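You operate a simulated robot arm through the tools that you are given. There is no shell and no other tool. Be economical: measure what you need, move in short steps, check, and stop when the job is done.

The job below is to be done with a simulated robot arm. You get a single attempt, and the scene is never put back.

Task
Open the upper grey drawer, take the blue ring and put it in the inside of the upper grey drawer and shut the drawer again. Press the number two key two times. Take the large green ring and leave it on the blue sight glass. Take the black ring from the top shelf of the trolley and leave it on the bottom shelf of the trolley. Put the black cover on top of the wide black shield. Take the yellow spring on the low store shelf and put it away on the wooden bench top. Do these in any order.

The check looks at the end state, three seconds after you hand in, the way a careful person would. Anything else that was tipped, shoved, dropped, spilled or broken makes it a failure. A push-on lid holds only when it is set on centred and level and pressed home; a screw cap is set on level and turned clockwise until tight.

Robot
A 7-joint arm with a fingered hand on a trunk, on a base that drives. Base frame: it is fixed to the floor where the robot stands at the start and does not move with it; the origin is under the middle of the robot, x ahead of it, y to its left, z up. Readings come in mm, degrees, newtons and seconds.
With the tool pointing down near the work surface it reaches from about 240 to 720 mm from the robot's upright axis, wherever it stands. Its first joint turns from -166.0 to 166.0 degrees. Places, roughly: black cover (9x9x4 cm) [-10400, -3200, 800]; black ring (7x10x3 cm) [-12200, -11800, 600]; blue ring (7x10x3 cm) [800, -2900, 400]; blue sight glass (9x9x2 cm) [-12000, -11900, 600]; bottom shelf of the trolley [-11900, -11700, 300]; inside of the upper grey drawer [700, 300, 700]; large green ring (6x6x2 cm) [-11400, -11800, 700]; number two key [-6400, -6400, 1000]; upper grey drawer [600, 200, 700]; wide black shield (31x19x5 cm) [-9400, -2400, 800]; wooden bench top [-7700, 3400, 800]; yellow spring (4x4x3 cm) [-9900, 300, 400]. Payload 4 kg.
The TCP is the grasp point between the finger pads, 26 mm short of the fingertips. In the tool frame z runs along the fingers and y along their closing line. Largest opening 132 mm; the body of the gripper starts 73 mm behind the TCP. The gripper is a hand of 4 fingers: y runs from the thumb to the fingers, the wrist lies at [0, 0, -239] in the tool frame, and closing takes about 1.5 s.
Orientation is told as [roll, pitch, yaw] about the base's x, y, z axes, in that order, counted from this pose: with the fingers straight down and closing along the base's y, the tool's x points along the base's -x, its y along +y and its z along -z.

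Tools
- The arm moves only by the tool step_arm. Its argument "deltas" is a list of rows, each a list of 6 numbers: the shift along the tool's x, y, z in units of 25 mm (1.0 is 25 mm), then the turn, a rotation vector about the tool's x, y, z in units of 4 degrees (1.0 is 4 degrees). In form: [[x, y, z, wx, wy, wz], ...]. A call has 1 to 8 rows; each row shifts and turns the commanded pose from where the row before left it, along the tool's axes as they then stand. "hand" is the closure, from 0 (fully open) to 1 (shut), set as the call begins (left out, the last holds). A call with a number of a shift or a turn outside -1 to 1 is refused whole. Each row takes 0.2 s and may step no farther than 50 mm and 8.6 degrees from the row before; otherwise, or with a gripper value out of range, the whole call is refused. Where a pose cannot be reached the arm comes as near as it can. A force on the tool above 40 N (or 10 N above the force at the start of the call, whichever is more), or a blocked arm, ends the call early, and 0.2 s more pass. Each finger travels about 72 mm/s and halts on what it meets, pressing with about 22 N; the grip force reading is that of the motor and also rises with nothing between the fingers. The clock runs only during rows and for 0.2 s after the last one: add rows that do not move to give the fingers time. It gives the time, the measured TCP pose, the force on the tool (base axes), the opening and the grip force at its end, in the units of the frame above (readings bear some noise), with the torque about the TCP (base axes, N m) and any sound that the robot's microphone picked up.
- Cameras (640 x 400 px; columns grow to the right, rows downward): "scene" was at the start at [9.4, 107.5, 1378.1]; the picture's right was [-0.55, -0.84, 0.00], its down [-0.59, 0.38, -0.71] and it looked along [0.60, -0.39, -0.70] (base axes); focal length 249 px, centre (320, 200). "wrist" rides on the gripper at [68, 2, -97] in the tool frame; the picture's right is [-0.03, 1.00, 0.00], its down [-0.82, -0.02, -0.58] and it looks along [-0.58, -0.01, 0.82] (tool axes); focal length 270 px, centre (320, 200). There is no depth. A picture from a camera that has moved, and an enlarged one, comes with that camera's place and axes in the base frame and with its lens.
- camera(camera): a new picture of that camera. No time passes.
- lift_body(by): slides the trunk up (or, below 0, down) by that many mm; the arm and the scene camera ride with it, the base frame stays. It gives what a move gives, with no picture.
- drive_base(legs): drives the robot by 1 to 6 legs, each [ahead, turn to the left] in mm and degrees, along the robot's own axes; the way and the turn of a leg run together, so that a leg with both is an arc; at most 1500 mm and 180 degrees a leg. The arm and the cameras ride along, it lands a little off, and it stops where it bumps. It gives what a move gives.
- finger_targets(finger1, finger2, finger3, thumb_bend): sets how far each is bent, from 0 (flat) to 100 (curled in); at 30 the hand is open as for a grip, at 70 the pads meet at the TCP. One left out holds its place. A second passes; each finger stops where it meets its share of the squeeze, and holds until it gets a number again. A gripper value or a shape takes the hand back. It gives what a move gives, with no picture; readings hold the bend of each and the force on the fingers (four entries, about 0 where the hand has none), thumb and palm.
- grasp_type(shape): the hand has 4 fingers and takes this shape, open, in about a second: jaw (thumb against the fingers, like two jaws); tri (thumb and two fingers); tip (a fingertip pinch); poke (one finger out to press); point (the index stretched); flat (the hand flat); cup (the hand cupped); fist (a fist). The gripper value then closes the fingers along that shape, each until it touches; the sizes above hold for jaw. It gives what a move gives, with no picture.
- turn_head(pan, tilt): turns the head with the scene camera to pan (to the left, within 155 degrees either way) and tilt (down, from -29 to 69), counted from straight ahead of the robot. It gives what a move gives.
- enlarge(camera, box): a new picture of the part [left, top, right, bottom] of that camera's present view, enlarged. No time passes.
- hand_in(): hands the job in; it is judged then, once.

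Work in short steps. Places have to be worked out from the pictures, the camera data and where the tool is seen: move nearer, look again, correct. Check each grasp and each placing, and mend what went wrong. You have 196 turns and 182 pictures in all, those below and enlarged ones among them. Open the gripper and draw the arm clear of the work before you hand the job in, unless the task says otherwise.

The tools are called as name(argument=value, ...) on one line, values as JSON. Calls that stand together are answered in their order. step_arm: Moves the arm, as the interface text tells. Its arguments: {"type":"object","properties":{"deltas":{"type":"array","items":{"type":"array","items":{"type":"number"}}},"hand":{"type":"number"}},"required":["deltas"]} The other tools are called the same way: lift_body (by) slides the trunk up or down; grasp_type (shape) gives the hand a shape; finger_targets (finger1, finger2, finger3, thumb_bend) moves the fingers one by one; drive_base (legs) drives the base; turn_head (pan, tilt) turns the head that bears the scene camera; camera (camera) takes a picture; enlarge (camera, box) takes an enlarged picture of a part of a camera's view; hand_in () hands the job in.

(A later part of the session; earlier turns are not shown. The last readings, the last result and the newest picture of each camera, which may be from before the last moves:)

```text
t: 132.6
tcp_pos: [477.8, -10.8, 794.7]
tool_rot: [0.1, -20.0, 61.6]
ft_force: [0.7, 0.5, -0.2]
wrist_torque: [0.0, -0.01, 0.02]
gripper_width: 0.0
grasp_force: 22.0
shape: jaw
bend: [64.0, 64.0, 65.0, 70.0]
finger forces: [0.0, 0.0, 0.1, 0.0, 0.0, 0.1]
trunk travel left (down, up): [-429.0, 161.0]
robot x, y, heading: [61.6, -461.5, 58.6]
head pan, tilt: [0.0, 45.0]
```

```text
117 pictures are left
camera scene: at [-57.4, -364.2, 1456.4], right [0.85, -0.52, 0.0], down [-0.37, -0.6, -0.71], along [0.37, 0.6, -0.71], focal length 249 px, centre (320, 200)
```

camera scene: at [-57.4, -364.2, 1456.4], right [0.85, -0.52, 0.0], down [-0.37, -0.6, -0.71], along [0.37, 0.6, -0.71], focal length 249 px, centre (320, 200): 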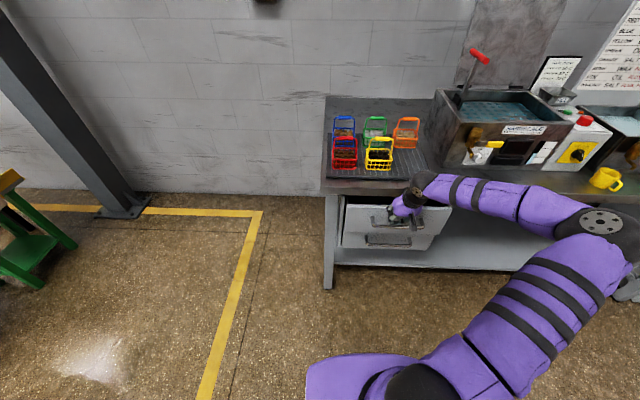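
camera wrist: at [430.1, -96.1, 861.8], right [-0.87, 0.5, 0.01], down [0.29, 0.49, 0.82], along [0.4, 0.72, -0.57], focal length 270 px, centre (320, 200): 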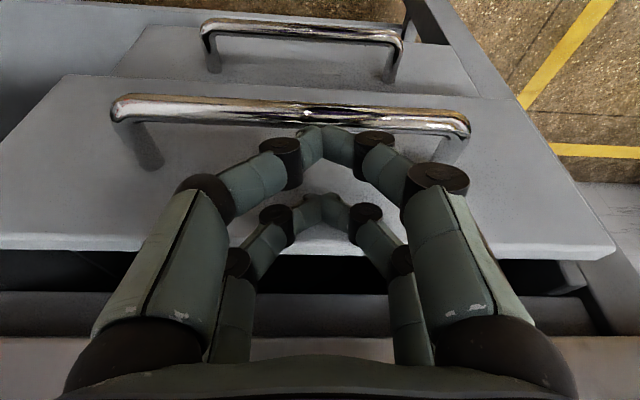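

About 30 mm remain; the arm finishes the push.

step_arm(deltas=[[-0.2256, 0, 0.082, 0, 0, 0], [-0.2256, 0, 0.082, 0, 0, 0], [-0.2256, 0, 0.082, 0, 0, 0], [-0.2256, 0, 0.082, 0, 0, 0], [-0.15, 0, 0.055, 0, 0, 0], [-0.15, 0, 0.055, 0, 0, 0], [-0.15, 0, 0.055, 0, 0, 0]])

camera(camera="wrist")

```text
t: 134.2
tcp_pos: [494.2, 17.4, 794.5]
tool_rot: [0.1, -19.7, 61.4]
ft_force: [-7.7, -15.5, 2.3]
wrist_torque: [-0.17, 0.07, -0.07]
gripper_width: 0.0
grasp_force: 21.6
shape: jaw
bend: [64.0, 64.0, 66.0, 70.0]
finger forces: [0.1, 0.0, 0.1, 0.0, 0.1, 0.0]
trunk travel left (down, up): [-429.0, 161.0]
robot x, y, heading: [59.8, -461.7, 59.2]
head pan, tilt: [0.0, 45.0]
```

```text
116 pictures are left
camera wrist: at [445.9, -66.8, 861.9], right [-0.87, 0.5, 0.01], down [0.29, 0.49, 0.82], along [0.4, 0.71, -0.57], focal length 270 px, centre (320, 200)
```

wrist: 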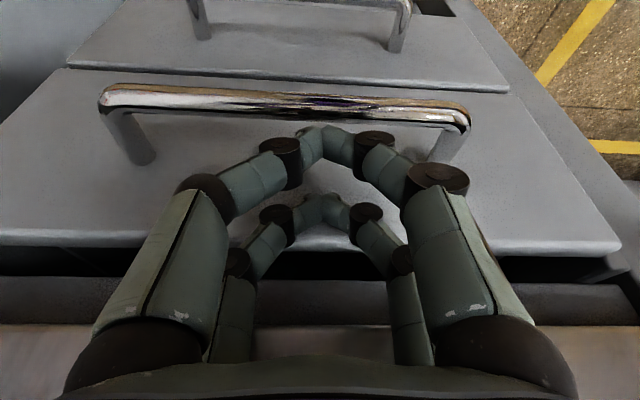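

Resistance of about 17 N; I press a few more millimetres to make sure it's at its stop.

step_arm(deltas=[[-0.15, 0, 0.055, 0, 0, 0], [-0.15, 0, 0.055, 0, 0, 0], [-0.15, 0, 0.055, 0, 0, 0], [-0.15, 0, 0.055, 0, 0, 0]])

step_arm(deltas=[[0.5, 0, -0.18, 0, 0, 0], [0.9, 0, -0.33, 0, 0, 0], [0.9, 0, -0.33, 0, 0, 0]])

camera(camera="wrist")

```text
t: 134.7
tcp_pos: [493.4, 17.9, 790.5]
tool_rot: [0.0, -19.1, 61.3]
ft_force: [-6.9, -9.2, -0.1]
wrist_torque: [-0.14, 0.13, 0.02]
gripper_width: 0.1
grasp_force: 21.7
shape: jaw
bend: [64.0, 64.0, 66.0, 70.0]
finger forces: [0.0, 0.0, 0.1, 0.1, 0.0, 0.0]
trunk travel left (down, up): [-429.0, 161.0]
robot x, y, heading: [61.3, -461.4, 58.7]
head pan, tilt: [0.0, 45.0]
stopped in row 2: the force on the tool passed its limit at 44 N (the readings are from after the stop); the commanded pose is now the measured one
```

```text
t: 135.4
tcp_pos: [467.9, -32.8, 789.7]
tool_rot: [0.0, -19.3, 61.4]
ft_force: [0.6, -1.1, 0.0]
wrist_torque: [0.02, 0.04, -0.01]
gripper_width: 0.0
grasp_force: 21.5
shape: jaw
bend: [64.0, 64.0, 65.0, 70.0]
finger forces: [0.0, 0.0, 0.0, 0.0, 0.0, 0.1]
trunk travel left (down, up): [-429.0, 161.0]
robot x, y, heading: [59.8, -462.2, 58.6]
head pan, tilt: [0.0, 45.0]
```

```text
115 pictures are left
camera wrist: at [419.7, -117.5, 858.9], right [-0.87, 0.5, 0.01], down [0.3, 0.5, 0.81], along [0.4, 0.71, -0.58], focal length 270 px, centre (320, 200)
```

wrist: 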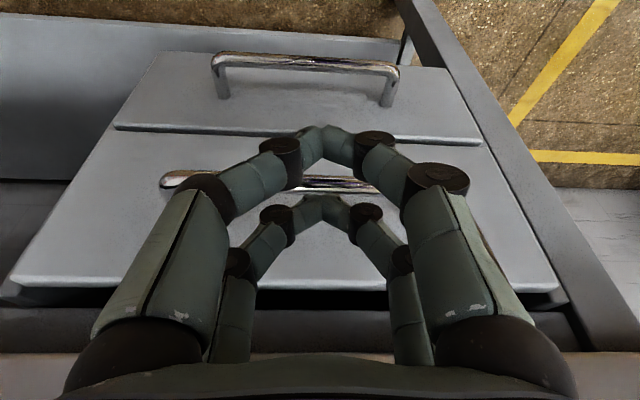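

The drawer looks closed and flush. I back off to verify, raise the trunk for travelling, and head for the aisle between the rack and the blue bench.

drive_base(legs=[[-350, 0]])

lift_body(by=160)

enlarge(camera="scene", box=[280, 60, 480, 260])

drive_base(legs=[[0, 136], [1450, 0]])

turn_head(pan=40, tilt=25)

camera(camera="scene")

```text
t: 137.7
tcp_pos: [286.8, -331.6, 789.7]
tool_rot: [0.1, -19.3, 61.5]
ft_force: [0.2, -0.1, 0.1]
wrist_torque: [0.0, 0.0, 0.03]
gripper_width: 0.0
grasp_force: 21.8
shape: jaw
bend: [64.0, 64.0, 65.0, 70.0]
finger forces: [0.0, 0.0, 0.0, 0.0, 0.1, 0.0]
trunk travel left (down, up): [-429.0, 161.0]
robot x, y, heading: [-121.2, -758.4, 58.8]
head pan, tilt: [0.0, 45.0]
```

```text
t: 139.5
tcp_pos: [286.6, -332.4, 950.5]
tool_rot: [0.0, -19.4, 61.4]
ft_force: [-1.1, 0.0, -0.5]
wrist_torque: [0.02, -0.02, -0.01]
gripper_width: 0.0
grasp_force: 22.3
shape: jaw
bend: [64.0, 64.0, 65.0, 70.0]
finger forces: [0.0, 0.1, 0.0, 0.0, 0.0, 0.1]
trunk travel left (down, up): [-589.0, 1.0]
robot x, y, heading: [-116.5, -759.4, 58.7]
head pan, tilt: [0.0, 45.0]
```

```text
2.00 times, centred on (380, 160) of scene
camera zoom: at [-238.7, -662.8, 1616.4], right [0.85, -0.52, 0.0], down [-0.37, -0.6, -0.71], along [0.37, 0.6, -0.71], focal length 498 px, centre (200, 280)
```

zoom: 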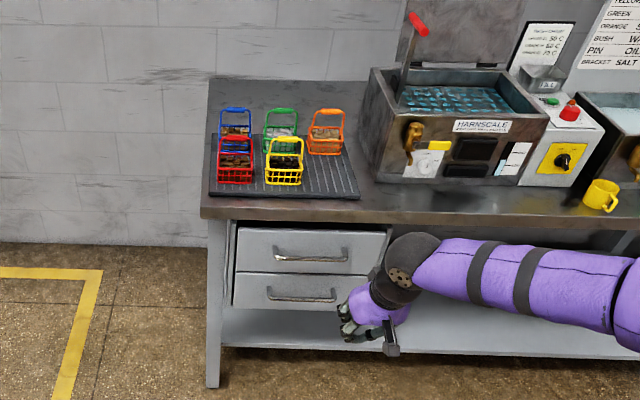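

```text
t: 152.9
tcp_pos: [-2144.0, -1048.9, 950.1]
tool_rot: [0.0, -19.3, -165.6]
ft_force: [-0.2, 0.3, 0.3]
wrist_torque: [-0.02, -0.02, 0.01]
gripper_width: 0.2
grasp_force: 22.3
shape: jaw
bend: [64.0, 64.0, 65.0, 70.0]
finger forces: [0.1, 0.1, 0.1, 0.1, 0.1, 0.0]
trunk travel left (down, up): [-589.0, 1.0]
robot x, y, heading: [-1550.6, -1055.8, -168.5]
head pan, tilt: [0.0, 45.0]
```

```text
t: 154.0
tcp_pos: [-2143.9, -1049.3, 949.5]
tool_rot: [0.1, -19.3, -165.7]
ft_force: [0.7, 0.1, -0.9]
wrist_torque: [-0.02, -0.04, 0.04]
gripper_width: 0.1
grasp_force: 22.2
shape: jaw
bend: [64.0, 64.0, 65.0, 70.0]
finger forces: [0.0, 0.1, 0.1, 0.0, 0.0, 0.0]
trunk travel left (down, up): [-589.0, 1.0]
robot x, y, heading: [-1553.5, -1053.5, -168.2]
head pan, tilt: [40.0, 25.0]
```

```text
113 pictures are left
camera scene: at [-1520.1, -1265.7, 1646.9], right [-0.78, 0.62, 0.0], down [0.26, 0.33, -0.91], along [-0.56, -0.71, -0.42], focal length 249 px, centre (320, 200)
```

scene: 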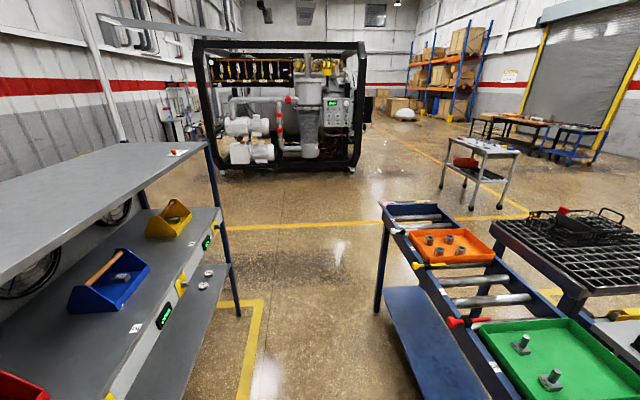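

The drawer is shut. I turn into the aisle toward the machine with the keypad and drive through.

drive_base(legs=[[0, 48.5], [1500, 0], [500, 0]])

turn_head(pan=0, tilt=10)

camera(camera="scene")

```text
t: 155.4
tcp_pos: [-2125.8, -1163.3, 943.7]
tool_rot: [-1.1, -17.6, -153.7]
ft_force: [5.2, 3.6, -0.3]
wrist_torque: [0.09, -0.12, 0.01]
gripper_width: 0.3
grasp_force: 22.0
shape: jaw
bend: [68.0, 64.0, 65.0, 70.0]
finger forces: [0.0, 0.0, 0.1, 0.0, 0.0, 0.0]
trunk travel left (down, up): [-589.0, 1.0]
robot x, y, heading: [-1549.6, -1055.5, -155.5]
head pan, tilt: [40.0, 25.0]
stopped in leg 1: the force on the tool passed its limit at 54 N (the readings are from after the stop); the commanded pose is now the measured one
```

```text
t: 156.5
tcp_pos: [-2127.8, -1162.4, 942.8]
tool_rot: [-1.1, -17.7, -153.6]
ft_force: [12.2, 7.8, -3.4]
wrist_torque: [0.18, -0.29, 0.01]
gripper_width: 0.0
grasp_force: 22.2
shape: jaw
bend: [68.0, 64.0, 65.0, 70.0]
finger forces: [0.0, 0.0, 0.0, 0.0, 0.0, 0.0]
trunk travel left (down, up): [-589.0, 1.0]
robot x, y, heading: [-1556.4, -1054.7, -155.5]
head pan, tilt: [0.0, 10.0]
```

```text
112 pictures are left
camera scene: at [-1518.3, -1207.9, 1671.3], right [-0.41, 0.91, 0.0], down [0.16, 0.07, -0.98], along [-0.9, -0.41, -0.17], focal length 249 px, centre (320, 200)
```

scene: 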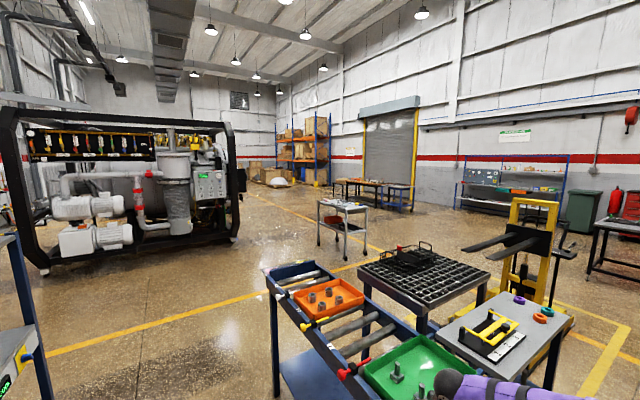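

The hand touched something on the blue bench while turning. I look closely.

camera(camera="wrist")

turn_head(pan=-20, tilt=45)

camera(camera="scene")

```text
111 pictures are left
camera wrist: at [-2040.8, -1124.7, 1015.3], right [0.42, -0.91, -0.01], down [-0.54, -0.26, 0.8], along [-0.73, -0.33, -0.6], focal length 270 px, centre (320, 200)
```

wrist: 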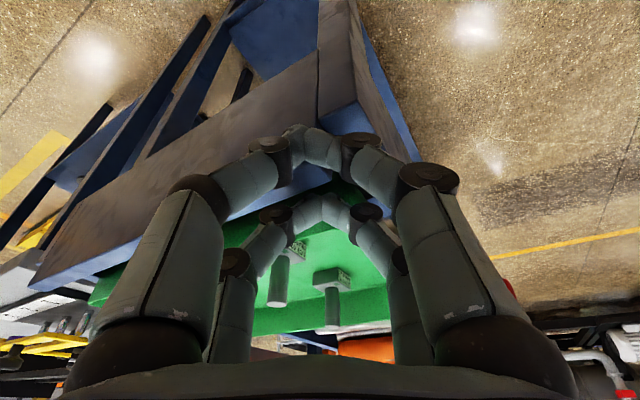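

```text
t: 157.5
tcp_pos: [-2127.1, -1163.4, 944.5]
tool_rot: [-1.1, -17.7, -153.7]
ft_force: [14.3, 10.2, -4.4]
wrist_torque: [0.22, -0.38, -0.03]
gripper_width: 0.1
grasp_force: 22.2
shape: jaw
bend: [68.0, 64.0, 65.0, 70.0]
finger forces: [0.0, 0.1, 0.0, 0.0, 0.0, 0.1]
trunk travel left (down, up): [-589.0, 1.0]
robot x, y, heading: [-1553.6, -1057.1, -155.6]
head pan, tilt: [-20.0, 45.0]
```

```text
110 pictures are left
camera scene: at [-1514.6, -1175.5, 1616.5], right [-0.08, 1.0, 0.0], down [0.7, 0.05, -0.71], along [-0.71, -0.05, -0.71], focal length 249 px, centre (320, 200)
```

scene: 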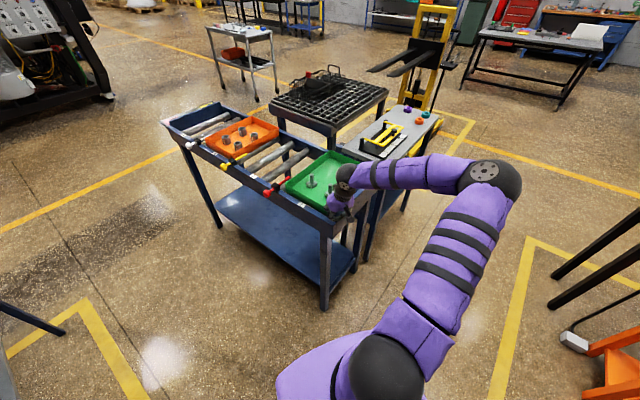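

The finger pressed against the conveyor-bench rail. I turn back away from it, then reverse, and tuck the arm higher.

drive_base(legs=[[0, -9]])

drive_base(legs=[[-350, 0]])

camera(camera="scene")

```text
t: 158.6
tcp_pos: [-2138.5, -1074.6, 944.2]
tool_rot: [-1.1, -17.7, -162.5]
ft_force: [0.0, 0.5, 0.1]
wrist_torque: [0.03, 0.0, -0.02]
gripper_width: 0.0
grasp_force: 21.5
shape: jaw
bend: [68.0, 64.0, 65.0, 70.0]
finger forces: [0.0, 0.0, 0.0, 0.1, 0.0, 0.0]
trunk travel left (down, up): [-589.0, 1.0]
robot x, y, heading: [-1555.0, -1054.3, -164.4]
head pan, tilt: [-20.0, 45.0]
```

```text
t: 160.9
tcp_pos: [-1797.7, -979.6, 945.2]
tool_rot: [-1.1, -17.7, -162.7]
ft_force: [0.2, 0.1, -0.2]
wrist_torque: [0.04, 0.02, -0.01]
gripper_width: 0.1
grasp_force: 22.0
shape: jaw
bend: [68.0, 64.0, 65.0, 70.0]
finger forces: [0.0, 0.0, 0.0, 0.1, 0.0, 0.0]
trunk travel left (down, up): [-589.0, 1.0]
robot x, y, heading: [-1209.9, -961.8, -164.6]
head pan, tilt: [-20.0, 45.0]
```

```text
109 pictures are left
camera scene: at [-1195.9, -1087.5, 1616.4], right [0.08, 1.0, 0.0], down [0.7, -0.06, -0.71], along [-0.7, 0.06, -0.71], focal length 249 px, centre (320, 200)
```

scene: 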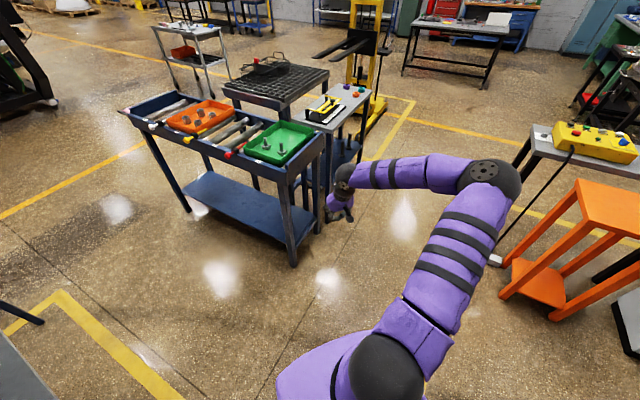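

Nothing was displaced. I level the tool, draw the hand back and up for travelling.

step_arm(deltas=[[0, 0, -1, -0.28, 1, 0], [0, 0, -1, 0, 1, 0], [0, 0, -1, 0, 1, 0], [0, 0, -1, 0, 1, 0], [0, 0, -1, 0, 0.43, 0], [1, 0, -1, 0, 0, 0], [1, 0, -1, 0, 0, 0], [1, 0, 0, 0, 0, 0]])

step_arm(deltas=[[1, 0, 0, 0, 0, 0], [1, 0, 0, 0, 0, 0], [1, 0, 0, 0, 0, 0], [1, 0, 0, 0, 0, 0]])

turn_head(pan=45, tilt=35)

camera(camera="scene")

```text
t: 162.7
tcp_pos: [-1705.9, -949.4, 1115.2]
tool_rot: [0.0, 0.0, -162.7]
ft_force: [-0.2, -0.9, -0.2]
wrist_torque: [-0.02, -0.01, -0.02]
gripper_width: 0.0
grasp_force: 22.0
shape: jaw
bend: [68.0, 64.0, 65.0, 70.0]
finger forces: [0.0, 0.1, 0.1, 0.1, 0.1, 0.0]
trunk travel left (down, up): [-589.0, 1.0]
robot x, y, heading: [-1212.5, -962.5, -164.5]
head pan, tilt: [-20.0, 45.0]
```

```text
t: 163.7
tcp_pos: [-1612.3, -921.6, 1116.7]
tool_rot: [0.0, 0.0, -162.7]
ft_force: [0.9, -0.3, 0.4]
wrist_torque: [0.02, -0.02, 0.01]
gripper_width: 0.0
grasp_force: 22.1
shape: jaw
bend: [68.0, 64.0, 65.0, 70.0]
finger forces: [0.0, 0.0, 0.0, 0.0, 0.1, 0.0]
trunk travel left (down, up): [-589.0, 1.0]
robot x, y, heading: [-1216.4, -961.2, -164.6]
head pan, tilt: [-20.0, 45.0]
```

```text
t: 165.0
tcp_pos: [-1610.9, -921.9, 1115.0]
tool_rot: [0.0, 0.1, -162.6]
ft_force: [-0.4, -0.4, -0.2]
wrist_torque: [0.01, 0.0, 0.0]
gripper_width: 0.0
grasp_force: 21.9
shape: jaw
bend: [68.0, 64.0, 65.0, 70.0]
finger forces: [0.0, 0.0, 0.1, 0.0, 0.0, 0.1]
trunk travel left (down, up): [-589.0, 1.0]
robot x, y, heading: [-1210.8, -962.2, -164.7]
head pan, tilt: [45.0, 35.0]
```

```text
108 pictures are left
camera scene: at [-1158.6, -1170.7, 1631.2], right [-0.87, 0.5, 0.0], down [0.29, 0.5, -0.82], along [-0.41, -0.71, -0.57], focal length 249 px, centre (320, 200)
```

scene: 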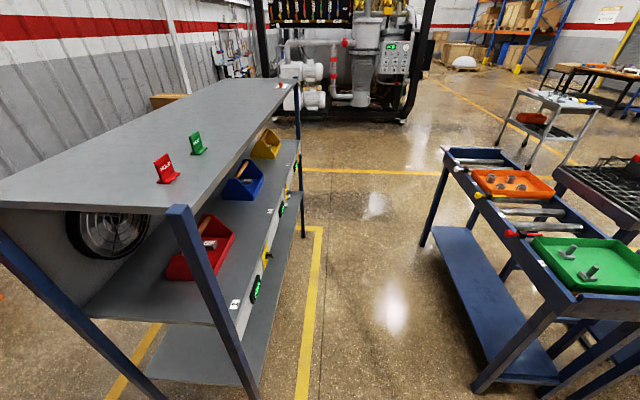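

The aisle is about 1.1 m wide; I turn onto its centre line and drive the first half.

drive_base(legs=[[0, 37.3], [900, 0]])

turn_head(pan=0, tilt=30)

camera(camera="scene")

```text
t: 171.6
tcp_pos: [-2115.2, -1861.6, 1115.8]
tool_rot: [0.0, 0.0, -126.7]
ft_force: [-0.1, 0.2, 0.4]
wrist_torque: [-0.02, 0.04, 0.01]
gripper_width: 0.0
grasp_force: 22.4
shape: jaw
bend: [68.0, 64.0, 65.0, 70.0]
finger forces: [0.0, 0.0, 0.0, 0.0, 0.0, 0.1]
trunk travel left (down, up): [-589.0, 1.0]
robot x, y, heading: [-1768.9, -1657.5, -128.7]
head pan, tilt: [45.0, 35.0]
```

```text
t: 172.7
tcp_pos: [-2114.6, -1860.8, 1114.6]
tool_rot: [-0.1, -0.1, -126.7]
ft_force: [-0.5, 0.0, 0.6]
wrist_torque: [0.01, 0.01, 0.01]
gripper_width: 0.0
grasp_force: 22.4
shape: jaw
bend: [68.0, 64.0, 65.0, 70.0]
finger forces: [0.0, 0.0, 0.0, 0.0, 0.0, 0.0]
trunk travel left (down, up): [-589.0, 1.0]
robot x, y, heading: [-1769.2, -1659.3, -128.8]
head pan, tilt: [0.0, 30.0]
```

```text
107 pictures are left
camera scene: at [-1667.9, -1779.4, 1639.0], right [-0.78, 0.62, 0.0], down [0.31, 0.39, -0.87], along [-0.54, -0.68, -0.5], focal length 249 px, centre (320, 200)
```

scene: 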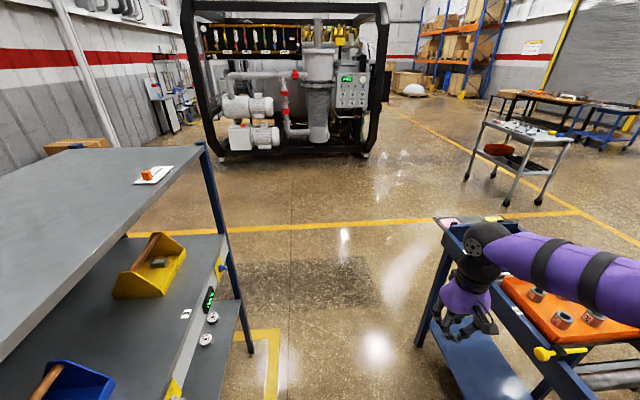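

Well centred. I continue through the aisle and across the open floor toward the machine with the keypad.

drive_base(legs=[[0, 2.5], [1500, 0], [0, -15], [1500, 0], [1500, 0], [500, 0]])

turn_head(pan=15, tilt=20)

camera(camera="scene")

```text
t: 192.3
tcp_pos: [-4851.3, -4339.9, 1115.4]
tool_rot: [0.0, 0.2, -141.0]
ft_force: [-0.4, 0.6, -0.2]
wrist_torque: [0.02, -0.02, 0.0]
gripper_width: 0.0
grasp_force: 22.0
shape: jaw
bend: [68.0, 64.0, 65.0, 70.0]
finger forces: [0.0, 0.0, 0.0, 0.1, 0.0, 0.0]
trunk travel left (down, up): [-589.0, 1.0]
robot x, y, heading: [-4488.9, -4243.3, -143.2]
head pan, tilt: [0.0, 30.0]
stopped in leg 5: the robot was blocked; the commanded pose is now the measured one
```

```text
t: 193.1
tcp_pos: [-4850.1, -4338.3, 1116.8]
tool_rot: [-0.1, 0.3, -141.1]
ft_force: [0.3, -0.3, 0.0]
wrist_torque: [0.02, -0.01, 0.01]
gripper_width: 0.1
grasp_force: 21.8
shape: jaw
bend: [68.0, 64.0, 65.0, 70.0]
finger forces: [0.0, 0.0, 0.1, 0.0, 0.0, 0.1]
trunk travel left (down, up): [-589.0, 1.0]
robot x, y, heading: [-4482.2, -4247.0, -143.1]
head pan, tilt: [15.0, 20.0]
```

```text
106 pictures are left
camera scene: at [-4383.5, -4392.7, 1655.6], right [-0.78, 0.62, 0.0], down [0.2, 0.26, -0.94], along [-0.59, -0.74, -0.33], focal length 249 px, centre (320, 200)
```

scene: 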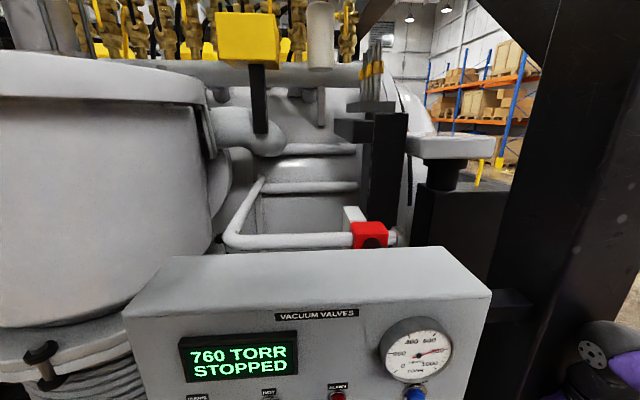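

The robot was stopped by the machine, which is closer than I judged; the keypad is elsewhere. I back straight off and look at the surroundings.

drive_base(legs=[[-900, 0]])

camera(camera="scene")

turn_head(pan=-30, tilt=15)

camera(camera="scene")

```text
t: 197.8
tcp_pos: [-4153.8, -3819.8, 1109.4]
tool_rot: [-0.1, 1.3, -140.5]
ft_force: [0.3, 0.3, 0.3]
wrist_torque: [-0.01, -0.01, -0.01]
gripper_width: 0.2
grasp_force: 21.5
shape: jaw
bend: [68.0, 64.0, 65.0, 70.0]
finger forces: [0.0, 0.1, 0.0, 0.0, 0.0, 0.1]
trunk travel left (down, up): [-589.0, 1.0]
robot x, y, heading: [-3777.2, -3714.6, -142.7]
head pan, tilt: [15.0, 20.0]
```

```text
105 pictures are left
camera scene: at [-3692.5, -3872.9, 1655.1], right [-0.79, 0.61, 0.0], down [0.21, 0.27, -0.94], along [-0.57, -0.74, -0.34], focal length 249 px, centre (320, 200)
```

scene: 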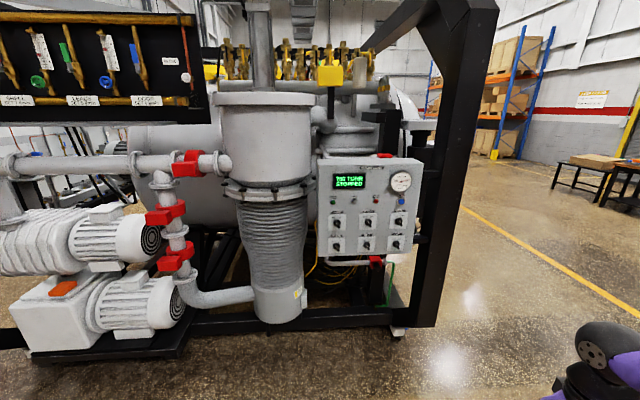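

```text
t: 198.9
tcp_pos: [-4153.8, -3819.6, 1109.9]
tool_rot: [0.0, 1.3, -140.6]
ft_force: [0.6, 0.3, -0.6]
wrist_torque: [-0.02, 0.02, -0.02]
gripper_width: 0.1
grasp_force: 22.0
shape: jaw
bend: [68.0, 64.0, 65.0, 70.0]
finger forces: [0.0, 0.0, 0.0, 0.0, 0.0, 0.0]
trunk travel left (down, up): [-589.0, 1.0]
robot x, y, heading: [-3778.7, -3711.2, -142.5]
head pan, tilt: [-30.0, 15.0]
```

```text
104 pictures are left
camera scene: at [-3728.4, -3811.3, 1663.2], right [-0.13, 0.99, 0.0], down [0.26, 0.03, -0.97], along [-0.96, -0.12, -0.26], focal length 249 px, centre (320, 200)
```

scene: 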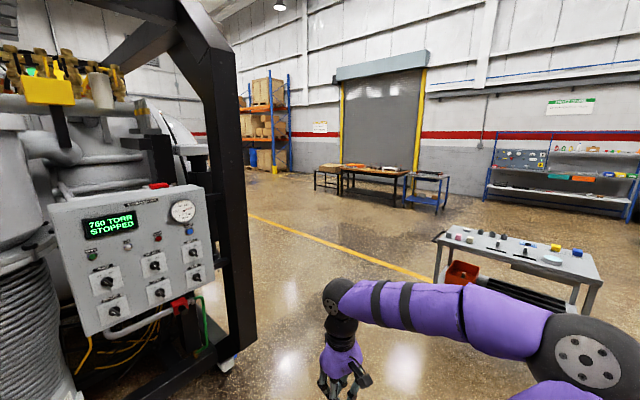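

The key must lie behind this machine. I drive around its right side through the wide corridor.

drive_base(legs=[[0, -24], [1500, 0], [650, 0], [0, 40]])

turn_head(pan=0, tilt=12)

camera(camera="scene")

```text
t: 212.6
tcp_pos: [-6156.6, -4344.3, 1110.6]
tool_rot: [0.0, 1.3, -128.3]
ft_force: [0.1, -0.2, -0.6]
wrist_torque: [0.01, 0.01, -0.01]
gripper_width: 0.1
grasp_force: 22.1
shape: jaw
bend: [68.0, 64.0, 65.0, 70.0]
finger forces: [0.0, 0.0, 0.1, 0.1, 0.0, 0.1]
trunk travel left (down, up): [-589.0, 1.0]
robot x, y, heading: [-5810.8, -4163.2, -130.5]
head pan, tilt: [-30.0, 15.0]
```

```text
t: 213.5
tcp_pos: [-6157.0, -4343.4, 1110.4]
tool_rot: [0.0, 1.3, -128.3]
ft_force: [-0.3, 0.0, 0.1]
wrist_torque: [0.0, 0.02, 0.03]
gripper_width: 0.0
grasp_force: 21.2
shape: jaw
bend: [68.0, 64.0, 65.0, 70.0]
finger forces: [0.0, 0.0, 0.0, 0.1, 0.0, 0.1]
trunk travel left (down, up): [-589.0, 1.0]
robot x, y, heading: [-5808.2, -4163.4, -130.2]
head pan, tilt: [0.0, 12.0]
```

```text
103 pictures are left
camera scene: at [-5715.9, -4285.5, 1668.1], right [-0.76, 0.65, 0.0], down [0.14, 0.16, -0.98], along [-0.64, -0.74, -0.21], focal length 249 px, centre (320, 200)
```

scene: 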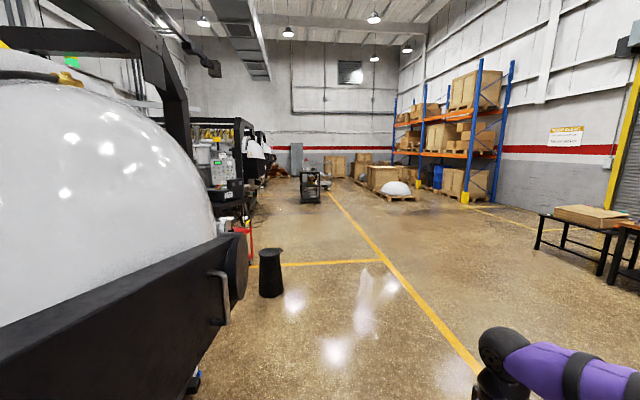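

I zoom on the spot where the key should project, around pixel (221, 226).

enlarge(camera="scene", box=[180, 130, 300, 280])

```text
2.67 times, centred on (240, 205) of scene
camera zoom: at [-5715.9, -4285.5, 1668.1], right [-0.76, 0.65, 0.0], down [0.14, 0.16, -0.98], along [-0.64, -0.74, -0.21], focal length 663 px, centre (533, 187)
```

zoom: 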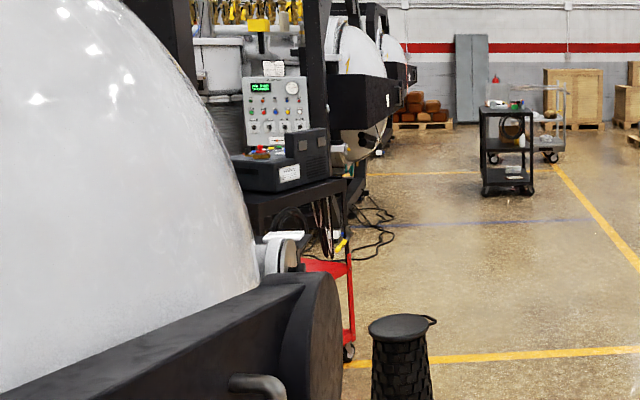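

I drive 1.4 m further along the corridor and look to the left.

drive_base(legs=[[0, 2], [1400, 0]])

turn_head(pan=40, tilt=20)

camera(camera="scene")

```text
t: 220.9
tcp_pos: [-7011.0, -5481.3, 1109.4]
tool_rot: [0.0, 1.3, -124.9]
ft_force: [0.3, 0.0, -0.3]
wrist_torque: [-0.02, 0.0, -0.01]
gripper_width: 0.0
grasp_force: 22.2
shape: jaw
bend: [68.0, 64.0, 65.0, 70.0]
finger forces: [0.0, 0.1, 0.1, 0.0, 0.0, 0.1]
trunk travel left (down, up): [-589.0, 1.0]
robot x, y, heading: [-6679.1, -5279.5, -127.1]
head pan, tilt: [0.0, 12.0]
```

```text
t: 222.0
tcp_pos: [-7011.7, -5481.1, 1110.2]
tool_rot: [0.0, 1.3, -125.0]
ft_force: [-0.7, 0.0, -0.4]
wrist_torque: [-0.01, 0.02, -0.03]
gripper_width: 0.0
grasp_force: 22.1
shape: jaw
bend: [68.0, 64.0, 65.0, 70.0]
finger forces: [0.1, 0.0, 0.1, 0.0, 0.1, 0.0]
trunk travel left (down, up): [-589.0, 1.0]
robot x, y, heading: [-6677.6, -5277.9, -127.2]
head pan, tilt: [40.0, 20.0]
```

```text
101 pictures are left
camera scene: at [-6513.6, -5416.6, 1655.1], right [-1.0, -0.05, 0.0], down [-0.02, 0.34, -0.94], along [0.05, -0.94, -0.34], focal length 249 px, centre (320, 200)
```

scene: 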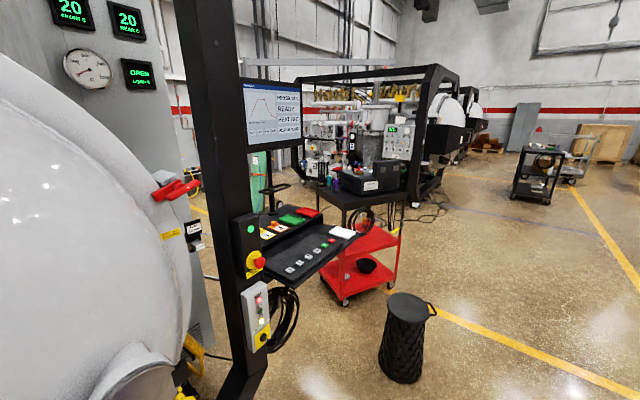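

There is a console with a key tray. I enlarge it.

enlarge(camera="scene", box=[230, 180, 370, 300])

```text
3.33 times, centred on (300, 240) of scene
camera zoom: at [-6513.6, -5416.6, 1655.1], right [-1.0, -0.05, 0.0], down [-0.02, 0.34, -0.94], along [0.05, -0.94, -0.34], focal length 829 px, centre (387, 67)
```

zoom: 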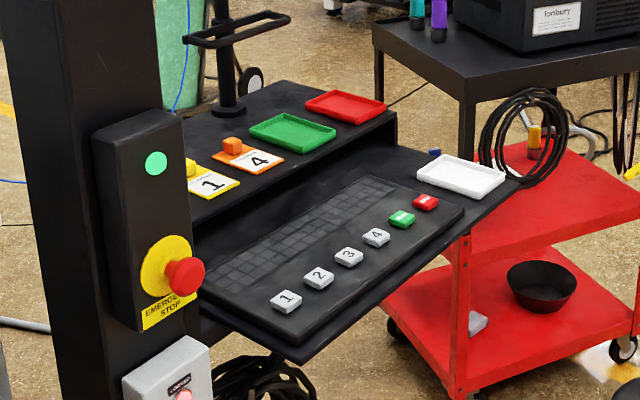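

Key 2 is at about [−6368, −6384, 1000], its row running along (−0.55, −0.84). I drive to a spot west of the console and face it.

drive_base(legs=[[0, 23], [680, 0], [0, 60]])

turn_head(pan=0, tilt=40)

camera(camera="scene")

camera(camera="wrist")

```text
t: 230.0
tcp_pos: [-6664.8, -6280.2, 1109.8]
tool_rot: [0.0, 1.3, -40.2]
ft_force: [0.8, 0.0, 0.3]
wrist_torque: [-0.02, 0.01, 0.02]
gripper_width: 0.3
grasp_force: 21.9
shape: jaw
bend: [68.0, 64.0, 65.0, 70.0]
finger forces: [0.0, 0.1, 0.0, 0.0, 0.1, 0.0]
trunk travel left (down, up): [-589.0, 1.0]
robot x, y, heading: [-6838.5, -5927.1, -42.0]
head pan, tilt: [40.0, 20.0]
```

```text
t: 231.1
tcp_pos: [-6664.9, -6279.5, 1109.8]
tool_rot: [0.0, 1.3, -40.2]
ft_force: [-0.2, 0.3, -0.1]
wrist_torque: [-0.06, -0.01, 0.0]
gripper_width: 0.0
grasp_force: 21.6
shape: jaw
bend: [68.0, 64.0, 65.0, 70.0]
finger forces: [0.1, 0.1, 0.0, 0.0, 0.0, 0.0]
trunk travel left (down, up): [-589.0, 1.0]
robot x, y, heading: [-6840.1, -5927.8, -42.0]
head pan, tilt: [0.0, 40.0]
```

```text
99 pictures are left
camera scene: at [-6715.0, -5832.8, 1623.7], right [-0.67, -0.74, 0.0], down [-0.48, 0.43, -0.77], along [0.57, -0.51, -0.64], focal length 249 px, centre (320, 200)
```

scene: 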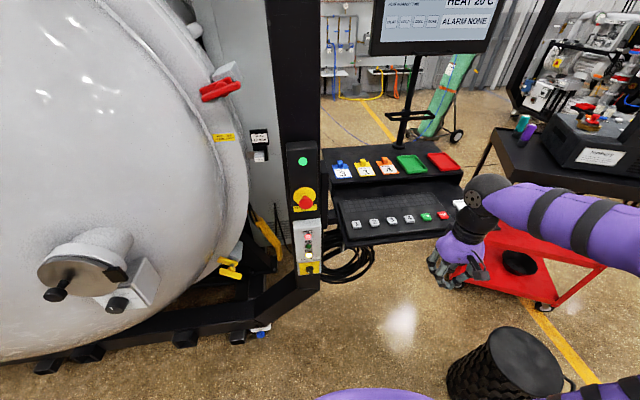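

```text
98 pictures are left
camera wrist: at [-6714.7, -6235.8, 1208.5], right [0.66, 0.75, 0.0], down [0.62, -0.55, 0.56], along [0.42, -0.37, -0.83], focal length 270 px, centre (320, 200)
```

wrist: 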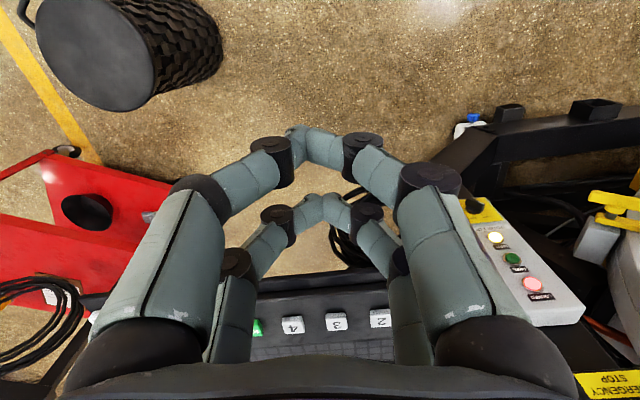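

Triangulation from both views puts key 2 at about [−6355, −6430, 957]. I take the poke shape and move 150 mm closer.

grasp_type(shape="poke")

drive_base(legs=[[150, 0]])

camera(camera="wrist")

camera(camera="scene")

```text
t: 232.0
tcp_pos: [-6665.2, -6280.7, 1110.9]
tool_rot: [0.0, 1.3, -40.2]
ft_force: [0.1, -0.3, 0.0]
wrist_torque: [0.02, -0.02, -0.01]
gripper_width: 0.0
grasp_force: 0.1
shape: poke
bend: [100.0, 100.0, 100.0, 34.0]
finger forces: [0.0, 0.0, 0.1, 0.0, 0.0, 0.0]
trunk travel left (down, up): [-589.0, 1.0]
robot x, y, heading: [-6837.0, -5929.9, -42.1]
head pan, tilt: [0.0, 40.0]
```

```text
t: 233.4
tcp_pos: [-6552.7, -6380.7, 1110.2]
tool_rot: [0.1, 1.3, -40.2]
ft_force: [-0.1, -0.3, -0.8]
wrist_torque: [0.04, 0.01, 0.01]
gripper_width: 0.0
grasp_force: 0.0
shape: poke
bend: [100.0, 100.0, 100.0, 34.0]
finger forces: [0.0, 0.0, 0.1, 0.1, 0.1, 0.1]
trunk travel left (down, up): [-589.0, 1.0]
robot x, y, heading: [-6723.9, -6030.9, -41.9]
head pan, tilt: [0.0, 40.0]
```

```text
97 pictures are left
camera wrist: at [-6601.2, -6337.4, 1208.3], right [0.66, 0.75, 0.0], down [0.62, -0.55, 0.56], along [0.42, -0.37, -0.83], focal length 270 px, centre (320, 200)
```

wrist: 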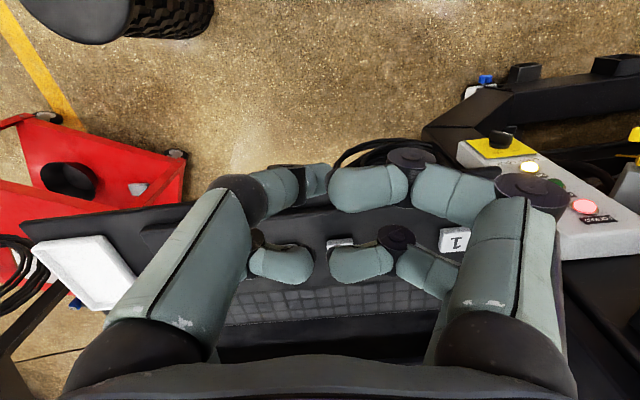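

```text
96 pictures are left
camera scene: at [-6602.5, -5934.6, 1623.6], right [-0.67, -0.74, 0.0], down [-0.48, 0.43, -0.77], along [0.57, -0.51, -0.64], focal length 249 px, centre (320, 200)
```

scene: 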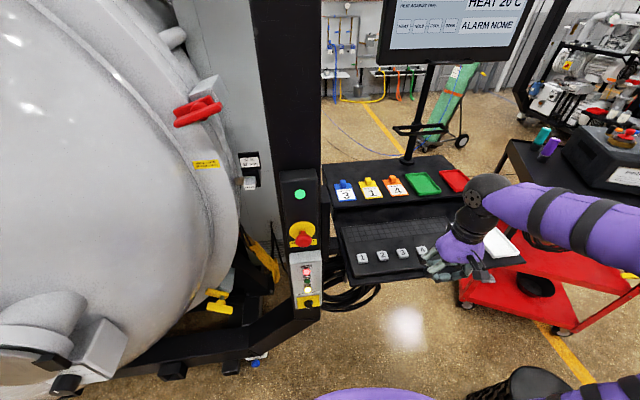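

Poke does not show a clearly extended finger from this side; I try the point shape and compare.

grasp_type(shape="point")

camera(camera="wrist")

enlarge(camera="scene", box=[400, 160, 540, 300])

```text
t: 234.3
tcp_pos: [-6551.4, -6381.0, 1109.4]
tool_rot: [0.0, 1.3, -40.1]
ft_force: [0.0, -0.4, 0.9]
wrist_torque: [0.02, -0.03, -0.02]
gripper_width: 0.1
grasp_force: 0.0
shape: point
bend: [24.0, 99.0, 100.0, 39.0]
finger forces: [0.1, 0.1, 0.0, 0.0, 0.0, 0.0]
trunk travel left (down, up): [-589.0, 1.0]
robot x, y, heading: [-6726.0, -6029.8, -42.1]
head pan, tilt: [0.0, 40.0]
```

```text
95 pictures are left
camera wrist: at [-6601.6, -6337.1, 1208.4], right [0.66, 0.75, 0.0], down [0.62, -0.55, 0.56], along [0.42, -0.37, -0.83], focal length 270 px, centre (320, 200)
```

wrist: 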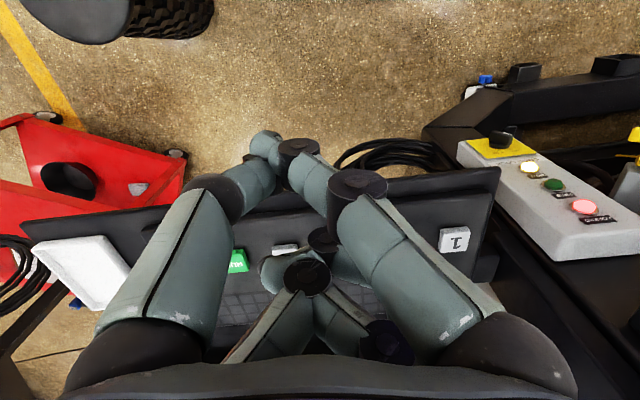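

```text
2.86 times, centred on (470, 230) of scene
camera zoom: at [-6603.0, -5934.2, 1623.7], right [-0.67, -0.74, 0.0], down [-0.48, 0.43, -0.77], along [0.57, -0.51, -0.64], focal length 711 px, centre (-109, 114)
```

zoom: 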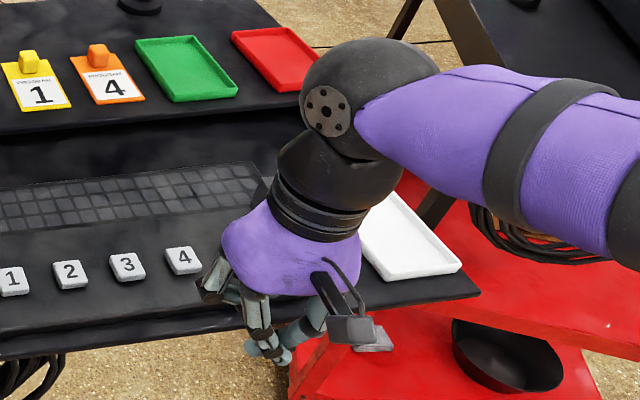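

The keys are about 65 mm apart and 33 mm wide, so a closed jaw pinch with one finger pair lower will do. I set jaw, close it, turn 6° to match the row, and tilt so the near pair is lowest.

grasp_type(shape="jaw")

step_arm(deltas=[[-1, 0, 0, 0, -1, -0.8], [-1, 0, 0, 0, -1, -0.8], [-0.5, 0, 0, 0, -1, 0], [0, 0, 0, 0, -1, 0], [0, 0, 0, 0, -1, 0], [0, 0, 0, 0, -1, 0], [0, 0, 0, 0, 0, 0], [0, 0, 0, 0, 0, 0]], hand=1)

camera(camera="wrist")

```text
t: 235.2
tcp_pos: [-6551.2, -6379.4, 1109.9]
tool_rot: [0.0, 1.3, -40.1]
ft_force: [-0.5, 0.1, 0.1]
wrist_torque: [0.02, -0.04, 0.01]
gripper_width: 131.8
grasp_force: 0.1
shape: jaw
bend: [30.0, 30.0, 30.0, 30.0]
finger forces: [0.0, 0.0, 0.1, 0.1, 0.1, 0.1]
trunk travel left (down, up): [-589.0, 1.0]
robot x, y, heading: [-6726.3, -6027.5, -42.1]
head pan, tilt: [0.0, 40.0]
```

```text
t: 237.0
tcp_pos: [-6502.8, -6419.1, 1112.1]
tool_rot: [-0.2, -22.7, -33.6]
ft_force: [-0.3, 0.4, -0.1]
wrist_torque: [-0.02, 0.01, -0.02]
gripper_width: 0.0
grasp_force: 21.9
shape: jaw
bend: [62.0, 63.0, 63.0, 70.0]
finger forces: [0.0, 0.1, 0.1, 0.1, 0.0, 0.0]
trunk travel left (down, up): [-589.0, 1.0]
robot x, y, heading: [-6727.1, -6027.6, -41.7]
head pan, tilt: [0.0, 40.0]
```

```text
93 pictures are left
camera wrist: at [-6585.5, -6362.0, 1175.4], right [0.57, 0.82, 0.0], down [0.43, -0.31, 0.85], along [0.7, -0.48, -0.53], focal length 270 px, centre (320, 200)
```

wrist: 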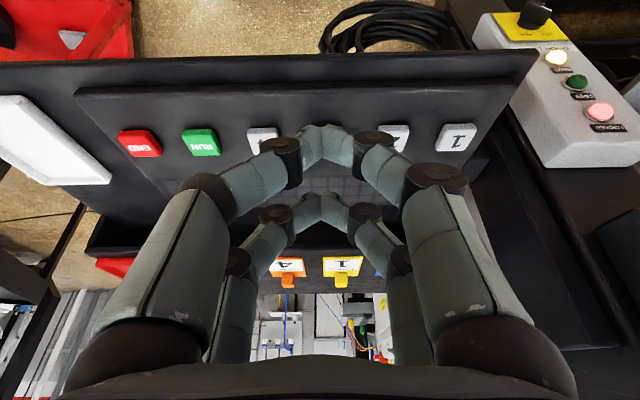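

Key 2 now reads about [−6357, −6424, 957]. I move the lowered finger pair above it, to z 1040.

step_arm(deltas=[[-0.75, 0.61, 0.94, 0, 0, 0], [-0.75, 0.61, 0.94, 0, 0, 0], [-0.75, 0.61, 0.94, 0, 0, 0], [-0.75, 0.61, 0.94, 0, 0, 0], [-0.75, 0.61, 0.94, 0, 0, 0]])

camera(camera="wrist")

enlarge(camera="scene", box=[320, 180, 480, 300])

```text
t: 238.2
tcp_pos: [-6351.6, -6430.5, 1040.1]
tool_rot: [-0.2, -22.7, -33.5]
ft_force: [1.1, 0.1, 0.0]
wrist_torque: [0.01, -0.02, -0.03]
gripper_width: 0.0
grasp_force: 22.4
shape: jaw
bend: [62.0, 63.0, 63.0, 70.0]
finger forces: [0.0, 0.0, 0.0, 0.0, 0.1, 0.1]
trunk travel left (down, up): [-589.0, 1.0]
robot x, y, heading: [-6728.8, -6028.7, -42.3]
head pan, tilt: [0.0, 40.0]
```

```text
92 pictures are left
camera wrist: at [-6434.4, -6373.0, 1103.7], right [0.57, 0.82, 0.0], down [0.43, -0.31, 0.85], along [0.7, -0.49, -0.53], focal length 270 px, centre (320, 200)
```

wrist: 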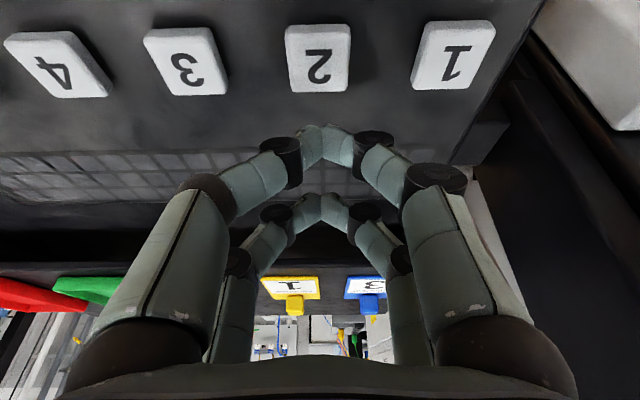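

```text
3.33 times, centred on (400, 240) of scene
camera zoom: at [-6602.6, -5934.4, 1623.6], right [-0.67, -0.74, 0.0], down [-0.48, 0.43, -0.77], along [0.57, -0.51, -0.64], focal length 829 px, centre (53, 67)
```

zoom: 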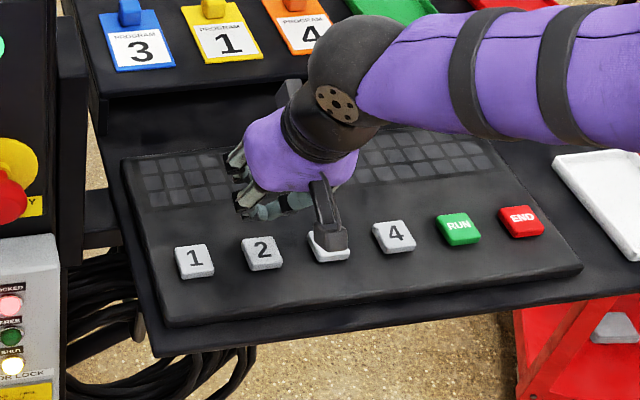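

Laterally aligned with key 2; I nudge 6 mm toward the robot and descend 45 mm.

step_arm(deltas=[[0.458, 0, 0.785, 0, 0, 0], [0.458, 0, 0.785, 0, 0, 0]])

camera(camera="wrist")

enlarge(camera="scene", box=[340, 200, 440, 275])

```text
t: 238.8
tcp_pos: [-6354.1, -6428.3, 1000.2]
tool_rot: [-0.4, -23.0, -33.5]
ft_force: [2.3, -2.3, 19.8]
wrist_torque: [0.02, 0.08, 0.0]
gripper_width: 0.0
grasp_force: 22.3
shape: jaw
bend: [64.0, 63.0, 63.0, 70.0]
finger forces: [0.0, 0.1, 0.1, 0.0, 0.1, 0.0]
trunk travel left (down, up): [-589.0, 1.0]
robot x, y, heading: [-6719.0, -6029.7, -42.1]
head pan, tilt: [0.0, 40.0]
heard: click
```

```text
90 pictures are left
camera wrist: at [-6437.2, -6370.7, 1061.5], right [0.57, 0.82, 0.0], down [0.43, -0.3, 0.85], along [0.7, -0.49, -0.52], focal length 270 px, centre (320, 200)
```

wrist: 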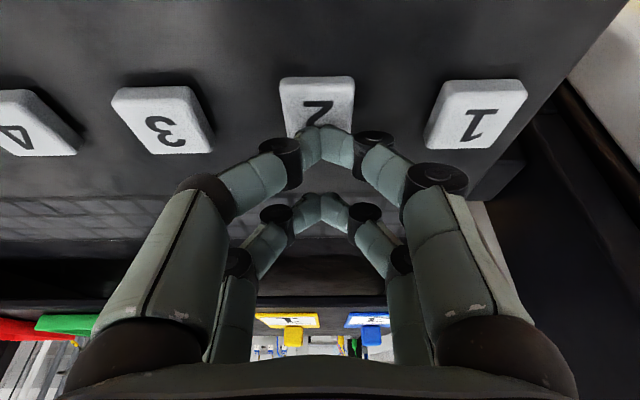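

```text
5.33 times, centred on (390, 238) of scene
camera zoom: at [-6603.5, -5933.3, 1624.2], right [-0.67, -0.74, 0.0], down [-0.48, 0.43, -0.77], along [0.57, -0.51, -0.64], focal length 1327 px, centre (-53, 0)
```

zoom: 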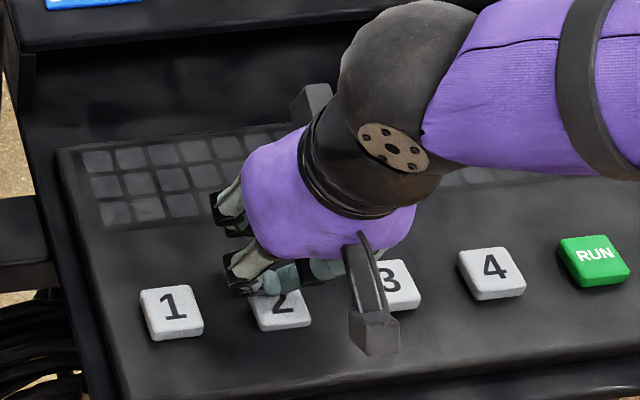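

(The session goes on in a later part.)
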